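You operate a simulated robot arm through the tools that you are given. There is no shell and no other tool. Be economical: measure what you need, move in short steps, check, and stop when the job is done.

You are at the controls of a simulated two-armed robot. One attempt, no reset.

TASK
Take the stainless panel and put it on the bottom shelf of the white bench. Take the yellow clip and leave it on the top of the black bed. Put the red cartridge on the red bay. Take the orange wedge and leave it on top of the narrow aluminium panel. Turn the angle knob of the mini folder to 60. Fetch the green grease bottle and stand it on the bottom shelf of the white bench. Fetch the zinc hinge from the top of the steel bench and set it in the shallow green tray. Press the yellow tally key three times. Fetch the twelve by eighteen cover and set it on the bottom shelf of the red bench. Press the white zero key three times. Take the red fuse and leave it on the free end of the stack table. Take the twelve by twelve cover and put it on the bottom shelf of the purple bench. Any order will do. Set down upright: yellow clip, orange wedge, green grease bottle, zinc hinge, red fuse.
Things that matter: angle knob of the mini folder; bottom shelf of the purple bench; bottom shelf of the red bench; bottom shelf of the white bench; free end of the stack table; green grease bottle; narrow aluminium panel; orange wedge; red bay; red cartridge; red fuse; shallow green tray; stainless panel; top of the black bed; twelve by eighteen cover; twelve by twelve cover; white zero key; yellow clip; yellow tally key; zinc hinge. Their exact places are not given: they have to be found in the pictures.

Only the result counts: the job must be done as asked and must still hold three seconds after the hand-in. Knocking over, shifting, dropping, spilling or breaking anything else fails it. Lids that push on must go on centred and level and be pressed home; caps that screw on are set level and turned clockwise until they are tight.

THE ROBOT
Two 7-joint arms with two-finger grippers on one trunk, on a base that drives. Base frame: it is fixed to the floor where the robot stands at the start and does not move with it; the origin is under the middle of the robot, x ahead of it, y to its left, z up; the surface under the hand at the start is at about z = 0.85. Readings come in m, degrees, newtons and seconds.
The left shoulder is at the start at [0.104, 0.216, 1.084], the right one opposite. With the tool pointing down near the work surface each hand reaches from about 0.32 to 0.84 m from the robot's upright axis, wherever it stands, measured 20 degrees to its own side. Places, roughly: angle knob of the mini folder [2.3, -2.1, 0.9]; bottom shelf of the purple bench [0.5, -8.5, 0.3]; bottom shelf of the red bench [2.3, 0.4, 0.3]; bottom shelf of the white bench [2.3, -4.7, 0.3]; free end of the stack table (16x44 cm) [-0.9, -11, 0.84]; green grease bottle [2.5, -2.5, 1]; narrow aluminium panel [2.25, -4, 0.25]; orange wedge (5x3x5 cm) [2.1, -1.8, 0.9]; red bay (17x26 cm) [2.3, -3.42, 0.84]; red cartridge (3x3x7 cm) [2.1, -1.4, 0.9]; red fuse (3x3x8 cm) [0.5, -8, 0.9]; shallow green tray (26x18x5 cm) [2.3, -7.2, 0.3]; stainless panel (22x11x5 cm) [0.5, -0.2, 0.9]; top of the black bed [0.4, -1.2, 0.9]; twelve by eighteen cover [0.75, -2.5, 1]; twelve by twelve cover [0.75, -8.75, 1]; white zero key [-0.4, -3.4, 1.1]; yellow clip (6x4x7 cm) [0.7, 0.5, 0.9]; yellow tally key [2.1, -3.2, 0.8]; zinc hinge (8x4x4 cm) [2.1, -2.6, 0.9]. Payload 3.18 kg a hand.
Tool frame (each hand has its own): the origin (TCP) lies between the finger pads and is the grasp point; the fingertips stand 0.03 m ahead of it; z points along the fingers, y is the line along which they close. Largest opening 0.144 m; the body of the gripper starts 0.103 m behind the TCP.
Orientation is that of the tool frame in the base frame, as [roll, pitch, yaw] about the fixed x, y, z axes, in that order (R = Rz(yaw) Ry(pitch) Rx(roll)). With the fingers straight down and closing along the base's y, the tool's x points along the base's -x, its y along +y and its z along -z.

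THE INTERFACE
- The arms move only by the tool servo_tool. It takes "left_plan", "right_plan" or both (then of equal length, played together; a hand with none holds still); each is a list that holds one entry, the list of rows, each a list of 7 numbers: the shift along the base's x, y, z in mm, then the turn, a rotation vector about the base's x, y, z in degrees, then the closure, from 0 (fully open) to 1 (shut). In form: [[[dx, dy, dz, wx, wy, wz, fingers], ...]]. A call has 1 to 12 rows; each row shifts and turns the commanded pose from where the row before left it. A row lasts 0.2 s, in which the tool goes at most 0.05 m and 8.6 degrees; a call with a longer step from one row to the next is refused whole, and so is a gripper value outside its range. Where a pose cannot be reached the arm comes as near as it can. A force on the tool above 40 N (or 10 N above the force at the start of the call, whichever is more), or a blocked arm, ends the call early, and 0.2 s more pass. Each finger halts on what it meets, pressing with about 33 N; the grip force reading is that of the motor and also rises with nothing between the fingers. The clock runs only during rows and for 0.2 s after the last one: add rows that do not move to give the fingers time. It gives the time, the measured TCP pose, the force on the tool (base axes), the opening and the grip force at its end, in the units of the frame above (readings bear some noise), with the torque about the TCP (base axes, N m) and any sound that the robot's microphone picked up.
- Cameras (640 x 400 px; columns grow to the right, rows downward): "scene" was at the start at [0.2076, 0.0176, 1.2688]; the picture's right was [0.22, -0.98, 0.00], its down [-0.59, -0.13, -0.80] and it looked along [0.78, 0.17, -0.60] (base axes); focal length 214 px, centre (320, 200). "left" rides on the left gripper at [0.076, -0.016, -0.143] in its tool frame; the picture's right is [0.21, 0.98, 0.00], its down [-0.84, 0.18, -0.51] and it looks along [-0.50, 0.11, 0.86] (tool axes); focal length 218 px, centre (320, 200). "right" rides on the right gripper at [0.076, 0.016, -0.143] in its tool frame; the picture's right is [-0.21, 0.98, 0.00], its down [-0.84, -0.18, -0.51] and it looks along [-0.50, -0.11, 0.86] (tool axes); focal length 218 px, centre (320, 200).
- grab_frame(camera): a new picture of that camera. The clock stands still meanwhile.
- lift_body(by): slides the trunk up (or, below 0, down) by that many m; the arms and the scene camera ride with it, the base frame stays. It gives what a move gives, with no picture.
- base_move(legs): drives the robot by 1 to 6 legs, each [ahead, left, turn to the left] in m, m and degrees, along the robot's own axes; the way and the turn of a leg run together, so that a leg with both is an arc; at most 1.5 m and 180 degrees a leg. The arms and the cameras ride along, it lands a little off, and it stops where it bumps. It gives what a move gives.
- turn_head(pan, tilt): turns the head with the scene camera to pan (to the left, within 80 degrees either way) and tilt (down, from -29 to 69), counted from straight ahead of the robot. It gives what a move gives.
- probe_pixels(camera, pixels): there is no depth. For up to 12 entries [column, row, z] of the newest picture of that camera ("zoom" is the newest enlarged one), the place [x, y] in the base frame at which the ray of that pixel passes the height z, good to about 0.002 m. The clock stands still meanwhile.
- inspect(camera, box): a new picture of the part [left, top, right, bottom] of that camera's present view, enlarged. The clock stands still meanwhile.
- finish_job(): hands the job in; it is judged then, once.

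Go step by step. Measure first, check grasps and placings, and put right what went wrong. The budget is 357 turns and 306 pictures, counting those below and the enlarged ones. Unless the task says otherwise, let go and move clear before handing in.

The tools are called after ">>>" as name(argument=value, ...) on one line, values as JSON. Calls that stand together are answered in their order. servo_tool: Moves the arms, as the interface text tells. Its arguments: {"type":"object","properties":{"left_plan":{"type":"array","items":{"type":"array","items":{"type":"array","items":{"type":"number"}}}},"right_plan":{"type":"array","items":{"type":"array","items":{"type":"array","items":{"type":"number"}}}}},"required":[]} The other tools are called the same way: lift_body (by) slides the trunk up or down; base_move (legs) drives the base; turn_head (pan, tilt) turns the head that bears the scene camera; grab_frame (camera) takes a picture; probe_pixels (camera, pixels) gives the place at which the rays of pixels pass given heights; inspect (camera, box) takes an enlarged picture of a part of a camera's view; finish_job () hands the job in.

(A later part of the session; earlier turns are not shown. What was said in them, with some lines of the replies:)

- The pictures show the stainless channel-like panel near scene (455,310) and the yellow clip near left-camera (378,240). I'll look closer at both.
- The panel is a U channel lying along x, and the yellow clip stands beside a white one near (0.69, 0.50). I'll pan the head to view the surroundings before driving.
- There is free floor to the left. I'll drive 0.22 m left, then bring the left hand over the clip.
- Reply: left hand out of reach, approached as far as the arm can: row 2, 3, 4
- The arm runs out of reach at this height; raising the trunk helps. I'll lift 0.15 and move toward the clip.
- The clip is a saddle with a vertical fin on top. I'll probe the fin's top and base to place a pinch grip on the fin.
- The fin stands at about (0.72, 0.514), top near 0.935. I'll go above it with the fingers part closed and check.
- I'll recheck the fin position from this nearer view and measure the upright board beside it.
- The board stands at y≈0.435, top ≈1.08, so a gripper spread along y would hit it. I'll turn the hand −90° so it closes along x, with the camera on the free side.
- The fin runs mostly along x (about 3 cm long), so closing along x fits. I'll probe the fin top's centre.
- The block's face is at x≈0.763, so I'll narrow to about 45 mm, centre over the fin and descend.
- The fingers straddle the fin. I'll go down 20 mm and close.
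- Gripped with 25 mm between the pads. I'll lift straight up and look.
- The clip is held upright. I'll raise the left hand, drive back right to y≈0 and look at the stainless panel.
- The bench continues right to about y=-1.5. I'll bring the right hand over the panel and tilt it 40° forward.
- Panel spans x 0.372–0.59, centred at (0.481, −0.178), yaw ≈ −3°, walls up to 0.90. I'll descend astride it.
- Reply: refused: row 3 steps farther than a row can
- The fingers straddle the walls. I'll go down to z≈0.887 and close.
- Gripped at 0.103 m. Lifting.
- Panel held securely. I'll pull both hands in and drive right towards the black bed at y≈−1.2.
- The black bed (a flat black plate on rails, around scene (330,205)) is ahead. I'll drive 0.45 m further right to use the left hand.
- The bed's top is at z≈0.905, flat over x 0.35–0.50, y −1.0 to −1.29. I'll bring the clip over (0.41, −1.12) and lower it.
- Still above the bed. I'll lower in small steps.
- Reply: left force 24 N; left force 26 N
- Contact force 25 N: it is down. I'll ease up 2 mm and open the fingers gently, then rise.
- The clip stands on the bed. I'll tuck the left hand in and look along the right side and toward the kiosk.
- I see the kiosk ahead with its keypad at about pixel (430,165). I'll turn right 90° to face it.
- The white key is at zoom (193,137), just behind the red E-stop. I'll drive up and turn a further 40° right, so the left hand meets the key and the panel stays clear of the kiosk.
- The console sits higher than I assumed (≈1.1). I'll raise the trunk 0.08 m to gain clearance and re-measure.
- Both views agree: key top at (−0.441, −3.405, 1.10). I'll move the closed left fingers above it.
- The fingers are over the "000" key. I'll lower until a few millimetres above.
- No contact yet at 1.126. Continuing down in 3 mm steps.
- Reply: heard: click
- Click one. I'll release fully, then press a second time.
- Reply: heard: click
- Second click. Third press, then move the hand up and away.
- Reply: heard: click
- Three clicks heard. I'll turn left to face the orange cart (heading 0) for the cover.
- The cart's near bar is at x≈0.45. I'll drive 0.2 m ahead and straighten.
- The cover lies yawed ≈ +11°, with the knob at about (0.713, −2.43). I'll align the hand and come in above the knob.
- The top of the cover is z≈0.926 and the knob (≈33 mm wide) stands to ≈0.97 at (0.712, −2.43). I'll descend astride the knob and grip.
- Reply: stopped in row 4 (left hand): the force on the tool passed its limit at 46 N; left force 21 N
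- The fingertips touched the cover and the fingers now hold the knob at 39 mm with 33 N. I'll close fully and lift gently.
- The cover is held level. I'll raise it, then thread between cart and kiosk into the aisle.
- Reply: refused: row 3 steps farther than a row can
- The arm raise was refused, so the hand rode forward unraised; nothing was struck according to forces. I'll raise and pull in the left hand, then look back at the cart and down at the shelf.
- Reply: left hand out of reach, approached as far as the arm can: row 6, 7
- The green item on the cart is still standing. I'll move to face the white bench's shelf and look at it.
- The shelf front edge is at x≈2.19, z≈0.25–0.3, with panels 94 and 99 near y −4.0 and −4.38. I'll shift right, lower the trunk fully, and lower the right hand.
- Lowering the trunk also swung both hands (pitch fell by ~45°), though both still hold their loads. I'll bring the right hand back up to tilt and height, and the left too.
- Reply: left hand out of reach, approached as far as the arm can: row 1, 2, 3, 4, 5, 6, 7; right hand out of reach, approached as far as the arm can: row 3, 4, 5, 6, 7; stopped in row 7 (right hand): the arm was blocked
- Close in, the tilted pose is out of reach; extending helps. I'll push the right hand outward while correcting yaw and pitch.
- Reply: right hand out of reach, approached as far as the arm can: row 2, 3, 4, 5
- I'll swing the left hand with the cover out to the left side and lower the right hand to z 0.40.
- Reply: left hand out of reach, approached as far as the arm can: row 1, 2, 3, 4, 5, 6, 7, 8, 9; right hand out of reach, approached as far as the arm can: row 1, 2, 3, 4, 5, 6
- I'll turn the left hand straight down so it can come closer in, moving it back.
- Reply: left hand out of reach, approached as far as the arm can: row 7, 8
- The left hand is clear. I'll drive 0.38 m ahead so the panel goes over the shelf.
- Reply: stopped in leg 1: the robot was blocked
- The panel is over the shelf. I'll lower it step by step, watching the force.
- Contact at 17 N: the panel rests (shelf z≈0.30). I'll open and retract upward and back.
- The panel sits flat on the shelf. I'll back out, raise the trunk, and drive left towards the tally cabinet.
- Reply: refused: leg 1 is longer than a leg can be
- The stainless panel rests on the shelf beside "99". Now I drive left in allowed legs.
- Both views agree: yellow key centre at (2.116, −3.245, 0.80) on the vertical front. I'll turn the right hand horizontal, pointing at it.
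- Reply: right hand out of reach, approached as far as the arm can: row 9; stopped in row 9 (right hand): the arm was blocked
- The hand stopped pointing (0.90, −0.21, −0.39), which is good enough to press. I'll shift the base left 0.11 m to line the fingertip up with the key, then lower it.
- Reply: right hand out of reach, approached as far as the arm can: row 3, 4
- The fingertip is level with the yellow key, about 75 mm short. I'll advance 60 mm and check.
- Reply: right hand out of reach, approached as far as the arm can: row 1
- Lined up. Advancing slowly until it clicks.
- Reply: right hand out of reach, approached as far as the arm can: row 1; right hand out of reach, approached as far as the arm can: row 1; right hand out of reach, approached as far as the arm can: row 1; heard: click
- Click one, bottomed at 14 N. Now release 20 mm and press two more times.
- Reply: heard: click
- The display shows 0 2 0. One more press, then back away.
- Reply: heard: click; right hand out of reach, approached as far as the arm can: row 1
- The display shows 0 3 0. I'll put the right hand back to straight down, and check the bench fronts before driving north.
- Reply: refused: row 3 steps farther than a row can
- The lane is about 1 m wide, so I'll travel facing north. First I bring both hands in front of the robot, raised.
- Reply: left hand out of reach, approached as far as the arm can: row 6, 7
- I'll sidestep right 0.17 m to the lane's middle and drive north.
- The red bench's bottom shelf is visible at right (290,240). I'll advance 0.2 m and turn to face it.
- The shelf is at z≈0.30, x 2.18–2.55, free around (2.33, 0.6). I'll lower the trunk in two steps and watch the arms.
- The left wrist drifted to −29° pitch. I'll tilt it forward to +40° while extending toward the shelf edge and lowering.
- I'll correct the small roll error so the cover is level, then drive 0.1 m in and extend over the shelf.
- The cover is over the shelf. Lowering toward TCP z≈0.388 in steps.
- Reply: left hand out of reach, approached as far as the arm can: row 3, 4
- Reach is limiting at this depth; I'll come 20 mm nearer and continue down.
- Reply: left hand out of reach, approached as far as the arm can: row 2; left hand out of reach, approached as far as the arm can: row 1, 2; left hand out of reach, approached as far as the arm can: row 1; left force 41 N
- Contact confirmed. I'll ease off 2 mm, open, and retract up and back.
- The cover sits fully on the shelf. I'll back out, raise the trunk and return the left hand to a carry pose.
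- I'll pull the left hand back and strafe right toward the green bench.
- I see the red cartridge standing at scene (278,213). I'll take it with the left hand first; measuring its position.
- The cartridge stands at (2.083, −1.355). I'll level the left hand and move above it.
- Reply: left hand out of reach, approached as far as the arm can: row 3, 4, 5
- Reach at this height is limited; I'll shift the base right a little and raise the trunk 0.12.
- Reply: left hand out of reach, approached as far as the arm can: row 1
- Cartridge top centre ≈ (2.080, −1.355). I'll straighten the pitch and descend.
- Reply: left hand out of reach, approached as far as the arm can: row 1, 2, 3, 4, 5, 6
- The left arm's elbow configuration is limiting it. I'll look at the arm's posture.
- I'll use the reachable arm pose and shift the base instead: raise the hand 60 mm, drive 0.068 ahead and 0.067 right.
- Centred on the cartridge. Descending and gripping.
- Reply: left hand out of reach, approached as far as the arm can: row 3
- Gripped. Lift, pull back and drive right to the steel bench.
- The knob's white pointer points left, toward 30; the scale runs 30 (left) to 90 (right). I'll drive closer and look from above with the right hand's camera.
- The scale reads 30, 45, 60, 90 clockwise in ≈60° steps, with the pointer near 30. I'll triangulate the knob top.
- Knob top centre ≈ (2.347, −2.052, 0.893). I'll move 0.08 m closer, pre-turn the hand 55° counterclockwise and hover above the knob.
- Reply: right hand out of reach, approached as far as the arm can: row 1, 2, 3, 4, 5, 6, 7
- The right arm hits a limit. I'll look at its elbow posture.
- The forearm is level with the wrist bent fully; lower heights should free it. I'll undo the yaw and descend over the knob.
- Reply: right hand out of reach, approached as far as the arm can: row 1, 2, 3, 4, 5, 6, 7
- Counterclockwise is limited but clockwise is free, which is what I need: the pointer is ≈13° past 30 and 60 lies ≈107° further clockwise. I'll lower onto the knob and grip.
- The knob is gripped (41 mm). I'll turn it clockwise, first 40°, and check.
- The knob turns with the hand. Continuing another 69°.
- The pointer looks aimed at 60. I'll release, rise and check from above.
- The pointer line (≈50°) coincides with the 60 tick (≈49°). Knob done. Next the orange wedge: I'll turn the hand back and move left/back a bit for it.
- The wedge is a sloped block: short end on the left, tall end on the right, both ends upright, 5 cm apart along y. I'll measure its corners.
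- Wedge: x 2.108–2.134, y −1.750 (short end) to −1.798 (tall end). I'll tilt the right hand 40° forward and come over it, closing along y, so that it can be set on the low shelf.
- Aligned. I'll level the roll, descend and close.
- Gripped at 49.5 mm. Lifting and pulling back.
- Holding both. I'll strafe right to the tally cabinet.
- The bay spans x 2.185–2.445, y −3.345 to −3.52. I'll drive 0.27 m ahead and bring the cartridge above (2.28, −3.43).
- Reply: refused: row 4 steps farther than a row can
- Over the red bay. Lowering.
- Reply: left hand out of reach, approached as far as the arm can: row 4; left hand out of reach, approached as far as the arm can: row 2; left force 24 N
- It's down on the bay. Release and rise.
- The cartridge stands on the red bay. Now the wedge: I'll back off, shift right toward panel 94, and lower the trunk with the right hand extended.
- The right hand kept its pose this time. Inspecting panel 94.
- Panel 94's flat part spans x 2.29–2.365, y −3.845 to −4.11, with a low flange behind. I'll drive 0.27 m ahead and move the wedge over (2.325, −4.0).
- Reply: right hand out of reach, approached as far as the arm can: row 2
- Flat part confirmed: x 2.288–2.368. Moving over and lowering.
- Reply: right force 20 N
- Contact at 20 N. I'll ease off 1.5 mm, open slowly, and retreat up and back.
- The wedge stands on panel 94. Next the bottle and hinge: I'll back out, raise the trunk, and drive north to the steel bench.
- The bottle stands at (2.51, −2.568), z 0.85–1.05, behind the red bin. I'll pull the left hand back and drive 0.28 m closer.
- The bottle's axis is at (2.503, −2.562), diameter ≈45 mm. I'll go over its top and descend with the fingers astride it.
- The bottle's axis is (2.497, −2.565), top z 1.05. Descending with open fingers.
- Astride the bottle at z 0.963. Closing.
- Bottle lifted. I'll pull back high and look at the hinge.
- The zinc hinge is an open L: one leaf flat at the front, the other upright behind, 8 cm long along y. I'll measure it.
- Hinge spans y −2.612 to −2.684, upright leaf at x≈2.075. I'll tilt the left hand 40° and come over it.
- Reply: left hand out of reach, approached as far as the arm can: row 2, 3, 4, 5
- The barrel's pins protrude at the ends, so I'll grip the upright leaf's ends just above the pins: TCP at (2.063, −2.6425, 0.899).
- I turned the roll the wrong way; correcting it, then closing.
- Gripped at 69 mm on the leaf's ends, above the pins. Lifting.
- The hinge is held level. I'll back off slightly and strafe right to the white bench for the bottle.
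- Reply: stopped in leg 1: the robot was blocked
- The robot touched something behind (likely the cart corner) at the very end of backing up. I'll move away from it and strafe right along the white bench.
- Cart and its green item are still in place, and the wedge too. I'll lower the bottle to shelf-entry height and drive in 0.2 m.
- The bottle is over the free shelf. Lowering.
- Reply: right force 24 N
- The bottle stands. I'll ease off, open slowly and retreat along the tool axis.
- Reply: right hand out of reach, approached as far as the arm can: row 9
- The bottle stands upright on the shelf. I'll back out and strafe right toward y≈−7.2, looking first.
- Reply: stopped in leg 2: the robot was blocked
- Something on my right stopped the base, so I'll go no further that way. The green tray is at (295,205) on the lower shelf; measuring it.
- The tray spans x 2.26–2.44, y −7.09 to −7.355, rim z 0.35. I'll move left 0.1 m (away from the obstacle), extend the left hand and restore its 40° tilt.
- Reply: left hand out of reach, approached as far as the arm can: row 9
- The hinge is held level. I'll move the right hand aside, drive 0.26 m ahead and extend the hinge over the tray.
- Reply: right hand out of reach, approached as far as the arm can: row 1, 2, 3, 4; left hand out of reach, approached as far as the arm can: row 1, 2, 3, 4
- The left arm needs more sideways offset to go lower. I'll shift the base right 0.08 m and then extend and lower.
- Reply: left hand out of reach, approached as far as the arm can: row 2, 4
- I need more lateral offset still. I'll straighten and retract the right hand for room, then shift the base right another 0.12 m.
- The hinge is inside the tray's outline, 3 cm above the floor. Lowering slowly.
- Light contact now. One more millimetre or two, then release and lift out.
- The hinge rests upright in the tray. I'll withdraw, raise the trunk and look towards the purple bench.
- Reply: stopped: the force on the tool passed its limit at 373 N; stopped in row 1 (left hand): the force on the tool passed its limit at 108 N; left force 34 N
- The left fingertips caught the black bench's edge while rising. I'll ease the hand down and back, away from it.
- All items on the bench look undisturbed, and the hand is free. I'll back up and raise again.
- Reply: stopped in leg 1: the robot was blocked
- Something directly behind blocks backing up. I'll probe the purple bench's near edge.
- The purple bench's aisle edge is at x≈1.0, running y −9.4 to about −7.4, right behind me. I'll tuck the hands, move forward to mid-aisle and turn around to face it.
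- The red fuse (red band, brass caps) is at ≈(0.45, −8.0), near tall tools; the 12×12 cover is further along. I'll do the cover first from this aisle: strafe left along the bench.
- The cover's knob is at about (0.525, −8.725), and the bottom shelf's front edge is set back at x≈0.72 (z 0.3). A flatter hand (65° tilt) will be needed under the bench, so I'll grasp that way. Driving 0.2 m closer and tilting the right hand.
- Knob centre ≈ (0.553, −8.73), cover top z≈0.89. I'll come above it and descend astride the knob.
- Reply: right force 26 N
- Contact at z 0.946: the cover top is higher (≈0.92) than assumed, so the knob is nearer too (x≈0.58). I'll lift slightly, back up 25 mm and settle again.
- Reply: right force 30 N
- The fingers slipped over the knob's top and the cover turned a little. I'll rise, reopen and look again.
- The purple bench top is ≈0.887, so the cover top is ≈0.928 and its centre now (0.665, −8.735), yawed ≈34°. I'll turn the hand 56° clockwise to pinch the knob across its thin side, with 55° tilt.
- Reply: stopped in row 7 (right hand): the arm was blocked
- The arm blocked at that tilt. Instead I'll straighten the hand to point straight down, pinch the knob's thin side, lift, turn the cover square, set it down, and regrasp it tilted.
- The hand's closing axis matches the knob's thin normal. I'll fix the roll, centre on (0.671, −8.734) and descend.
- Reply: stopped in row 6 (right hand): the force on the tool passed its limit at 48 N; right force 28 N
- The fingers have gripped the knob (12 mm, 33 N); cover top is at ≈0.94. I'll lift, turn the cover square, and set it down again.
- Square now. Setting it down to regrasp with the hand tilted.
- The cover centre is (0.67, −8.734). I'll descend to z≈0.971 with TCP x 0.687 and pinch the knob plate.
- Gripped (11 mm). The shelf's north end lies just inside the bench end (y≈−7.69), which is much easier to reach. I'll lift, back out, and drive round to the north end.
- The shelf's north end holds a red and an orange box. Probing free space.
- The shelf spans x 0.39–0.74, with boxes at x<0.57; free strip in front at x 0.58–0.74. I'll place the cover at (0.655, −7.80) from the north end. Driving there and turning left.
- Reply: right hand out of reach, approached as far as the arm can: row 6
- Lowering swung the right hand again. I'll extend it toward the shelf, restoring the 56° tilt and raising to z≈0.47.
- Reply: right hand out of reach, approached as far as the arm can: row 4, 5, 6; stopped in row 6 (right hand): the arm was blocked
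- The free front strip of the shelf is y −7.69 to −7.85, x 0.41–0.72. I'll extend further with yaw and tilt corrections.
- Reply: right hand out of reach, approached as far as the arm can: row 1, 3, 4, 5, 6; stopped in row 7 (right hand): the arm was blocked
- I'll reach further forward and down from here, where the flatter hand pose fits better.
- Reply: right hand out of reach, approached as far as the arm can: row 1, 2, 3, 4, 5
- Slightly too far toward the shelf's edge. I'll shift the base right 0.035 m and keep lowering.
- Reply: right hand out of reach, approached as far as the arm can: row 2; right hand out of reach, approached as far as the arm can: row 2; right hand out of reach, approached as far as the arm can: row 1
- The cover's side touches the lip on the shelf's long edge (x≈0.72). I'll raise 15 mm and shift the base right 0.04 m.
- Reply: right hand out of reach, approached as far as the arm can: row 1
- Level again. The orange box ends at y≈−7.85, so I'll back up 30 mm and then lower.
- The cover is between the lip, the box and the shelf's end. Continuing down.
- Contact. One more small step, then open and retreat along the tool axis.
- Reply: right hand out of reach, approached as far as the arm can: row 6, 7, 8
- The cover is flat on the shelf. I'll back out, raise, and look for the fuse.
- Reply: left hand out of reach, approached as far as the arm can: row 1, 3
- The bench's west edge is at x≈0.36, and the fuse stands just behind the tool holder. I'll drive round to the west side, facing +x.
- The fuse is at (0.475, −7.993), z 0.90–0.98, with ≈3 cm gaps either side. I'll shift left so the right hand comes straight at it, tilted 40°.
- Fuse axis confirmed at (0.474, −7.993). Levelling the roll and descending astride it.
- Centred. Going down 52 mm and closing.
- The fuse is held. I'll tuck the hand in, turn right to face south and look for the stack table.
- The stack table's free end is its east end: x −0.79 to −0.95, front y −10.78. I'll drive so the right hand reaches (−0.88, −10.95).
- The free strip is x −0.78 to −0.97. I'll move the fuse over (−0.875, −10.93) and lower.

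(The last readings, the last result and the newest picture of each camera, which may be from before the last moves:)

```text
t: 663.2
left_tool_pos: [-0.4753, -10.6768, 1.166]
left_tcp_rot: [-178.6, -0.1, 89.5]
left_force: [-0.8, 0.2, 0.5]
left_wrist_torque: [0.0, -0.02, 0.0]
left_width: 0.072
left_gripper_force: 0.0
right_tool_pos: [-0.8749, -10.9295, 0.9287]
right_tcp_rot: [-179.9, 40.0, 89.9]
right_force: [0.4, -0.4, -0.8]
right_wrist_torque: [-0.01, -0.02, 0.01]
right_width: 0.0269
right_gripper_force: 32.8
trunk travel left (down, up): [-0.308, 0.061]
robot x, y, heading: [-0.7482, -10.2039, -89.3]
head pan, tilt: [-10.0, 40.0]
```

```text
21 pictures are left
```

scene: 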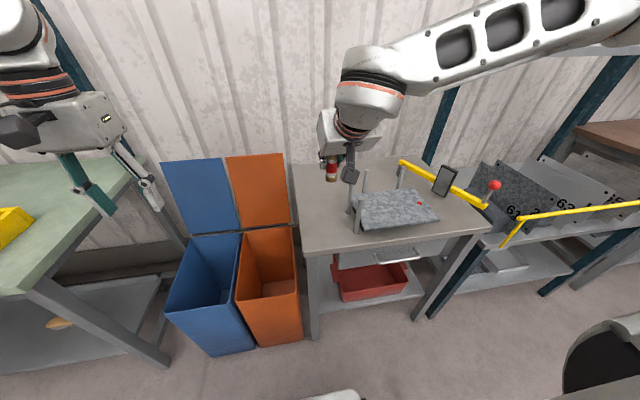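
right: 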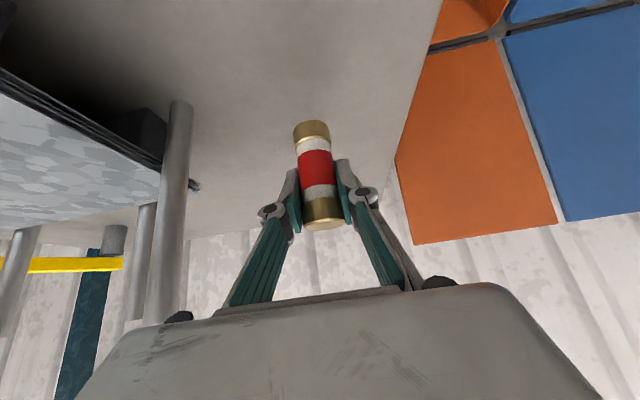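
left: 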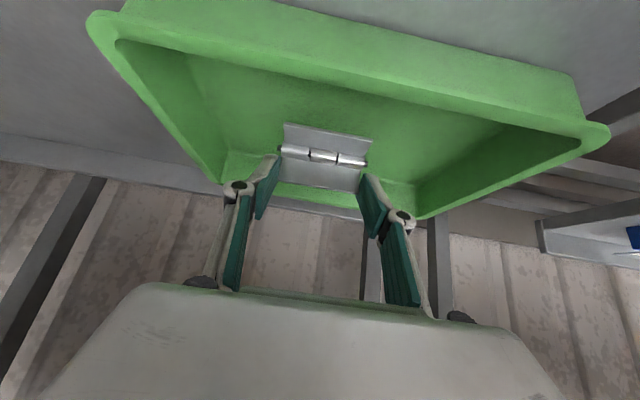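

>>> servo_tool(right_plan=[[[0, 0, -12, 0, 0, 0, 1], [0, 0, -10, 0, 0, 0, 1], [0, 0, -4, 0, 0, 0, 1], [0, 0, 0, 0, 0, 0, 1]]])

>>> servo_tool(right_plan=[[[0, 0, -4, 0, 0, 0, 1], [0, 0, 0, 0, 0, 0, 1]]])

>>> servo_tool(right_plan=[[[0, 0, -3, 0, 0, 0, 1], [0, 0, 0, 0, 0, 0, 1]]])

```text
t: 664.2
left_tool_pos: [-0.4741, -10.6789, 1.1657]
left_tcp_rot: [-178.7, -0.3, 89.6]
left_force: [0.1, -0.4, -0.4]
left_wrist_torque: [0.0, -0.01, 0.01]
left_width: 0.072
left_gripper_force: 0.0
right_tool_pos: [-0.877, -10.9298, 0.904]
right_tcp_rot: [-179.9, 40.0, 89.8]
right_force: [-0.5, 0.2, 1.7]
right_wrist_torque: [-0.02, 0.01, 0.04]
right_width: 0.0265
right_gripper_force: 33.0
trunk travel left (down, up): [-0.308, 0.061]
robot x, y, heading: [-0.7538, -10.2064, -89.4]
head pan, tilt: [-10.0, 40.0]
```

```text
t: 664.8
left_tool_pos: [-0.4761, -10.6779, 1.1669]
left_tcp_rot: [-178.7, 0.0, 89.5]
left_force: [0.3, -0.7, -0.1]
left_wrist_torque: [-0.04, -0.01, -0.01]
left_width: 0.0721
left_gripper_force: 0.0
right_tool_pos: [-0.876, -10.9301, 0.9033]
right_tcp_rot: [-180.0, 40.3, 89.9]
right_force: [-2.1, 1.7, 21.6]
right_wrist_torque: [0.18, 0.06, -0.01]
right_width: 0.0267
right_gripper_force: 32.9
trunk travel left (down, up): [-0.308, 0.061]
robot x, y, heading: [-0.7531, -10.2006, -89.6]
head pan, tilt: [-10.0, 40.0]
```

```text
t: 665.4
left_tool_pos: [-0.4748, -10.678, 1.1673]
left_tcp_rot: [-178.7, -0.1, 89.5]
left_force: [0.9, 0.2, 0.3]
left_wrist_torque: [0.01, 0.0, -0.03]
left_width: 0.0718
left_gripper_force: 0.1
right_tool_pos: [-0.8756, -10.9297, 0.8981]
right_tcp_rot: [-179.9, 40.2, 89.8]
right_force: [0.3, -3.7, 20.5]
right_wrist_torque: [-0.16, 0.01, 0.03]
right_width: 0.0266
right_gripper_force: 32.5
trunk travel left (down, up): [-0.308, 0.061]
robot x, y, heading: [-0.7513, -10.2051, -89.5]
head pan, tilt: [-10.0, 40.0]
```

It stands on the table. I'll ease off, open gently and withdraw.

>>> servo_tool(right_plan=[[[0, 0, 4, 0, 0, 0, 1], [0, 0, 0, 0, 0, 0, 0.75], [0, 0, 0, 0, 0, 0, 0.65], [0, 0, 0, 0, 0, 0, 0.55], [0, 20, 15, 0, 0, 0, 0.55], [0, 30, 30, 0, 0, 0, 0.55], [0, 30, 35, 0, 0, 0, 0.55], [0, 30, 35, 0, 0, 0, 0.55]]])

>>> inspect(camera="right", box=[200, 0, 460, 200])

>>> inspect(camera="scene", box=[280, 140, 400, 270])

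```text
t: 667.2
left_tool_pos: [-0.4747, -10.678, 1.1663]
left_tcp_rot: [-178.7, 0.0, 89.4]
left_force: [-0.2, 1.0, 0.4]
left_wrist_torque: [-0.04, 0.01, -0.01]
left_width: 0.0719
left_gripper_force: 0.0
right_tool_pos: [-0.8737, -10.8157, 1.016]
right_tcp_rot: [-179.9, 40.0, 89.9]
right_force: [0.8, 0.3, 0.3]
right_wrist_torque: [-0.04, 0.0, 0.01]
right_width: 0.0646
right_gripper_force: 0.0
trunk travel left (down, up): [-0.308, 0.061]
robot x, y, heading: [-0.7519, -10.2043, -89.6]
head pan, tilt: [-10.0, 40.0]
```

```text
2.00 times, centred on (330, 100) of right
```

zoom: 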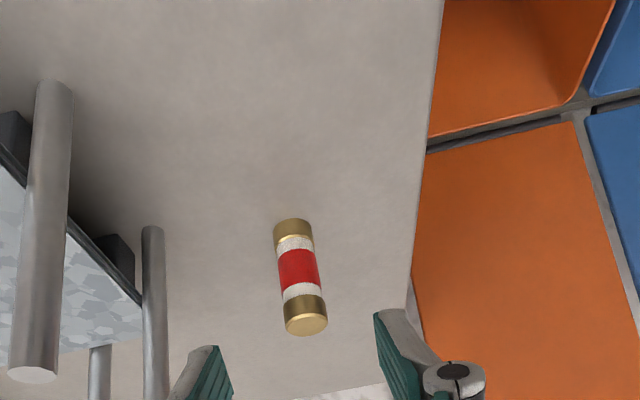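

```text
3.08 times, centred on (340, 205) of scene
```

zoom: 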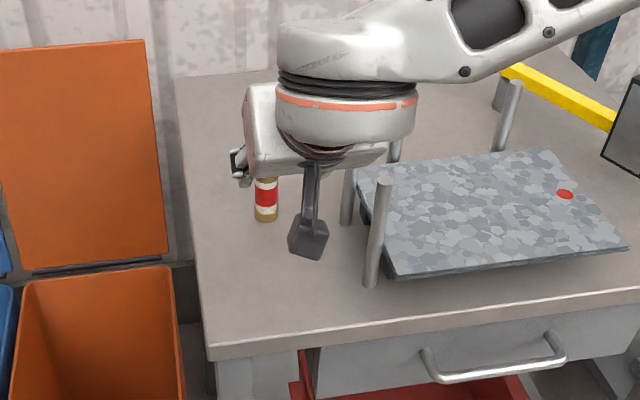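

The fuse stands upright on the free end. I'll move clear before handing in.

>>> servo_tool(right_plan=[[[0, 10, 40, 0, 0, 0, 0.5], [0, 30, 30, 0, 0, 0, 0.5], [0, 30, 20, 0, 0, 0, 0.5]]])

>>> base_move(legs=[[-0.3, 0, 0]])

>>> inspect(camera="scene", box=[260, 120, 460, 260])

```text
t: 668.0
left_tool_pos: [-0.4749, -10.6771, 1.167]
left_tcp_rot: [-178.7, -0.1, 89.5]
left_force: [0.8, 0.4, -0.6]
left_wrist_torque: [0.02, -0.03, 0.03]
left_width: 0.072
left_gripper_force: 0.1
right_tool_pos: [-0.8741, -10.7483, 1.1064]
right_tcp_rot: [-179.9, 40.1, 90.0]
right_force: [-0.2, 0.6, 0.1]
right_wrist_torque: [-0.03, 0.04, 0.02]
right_width: 0.0721
right_gripper_force: 0.1
trunk travel left (down, up): [-0.308, 0.061]
robot x, y, heading: [-0.7517, -10.2074, -89.6]
head pan, tilt: [-10.0, 40.0]
```

```text
t: 670.0
left_tool_pos: [-0.4762, -10.3832, 1.1659]
left_tcp_rot: [-178.7, -0.1, 89.6]
left_force: [0.0, -1.0, 0.0]
left_wrist_torque: [0.01, 0.0, 0.02]
left_width: 0.072
left_gripper_force: 0.0
right_tool_pos: [-0.8775, -10.4541, 1.1051]
right_tcp_rot: [-179.8, 40.0, 89.9]
right_force: [-0.6, -0.1, -0.2]
right_wrist_torque: [-0.02, 0.01, -0.03]
right_width: 0.0716
right_gripper_force: 0.1
trunk travel left (down, up): [-0.308, 0.061]
robot x, y, heading: [-0.7582, -9.9121, -89.5]
head pan, tilt: [-10.0, 40.0]
```

```text
2.86 times, centred on (360, 190) of scene
```

zoom: 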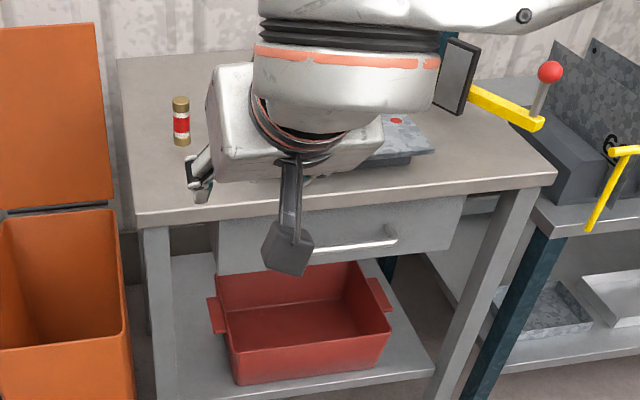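

The fuse stands on the table's free end and both hands are empty and clear. All twelve jobs are done, so I'm handing in.

>>> finish_job()

```text
The job is handed in.
```

All twelve jobs are done and handed in, though I don't yet know how it was judged. The contacts that could count against it:

- **Black bench:** the left hand hit its edge hard (373 N) while I was raising the trunk. Nothing on the bench looked moved afterwards.
- **Base:** it was stopped by an obstacle several times while driving, once beside the orange cart. The cart and the green item on it still looked in place.
- **Shelf lip:** the 12×12 cover pushed against the lip of the purple bench's shelf before I set it down flat.
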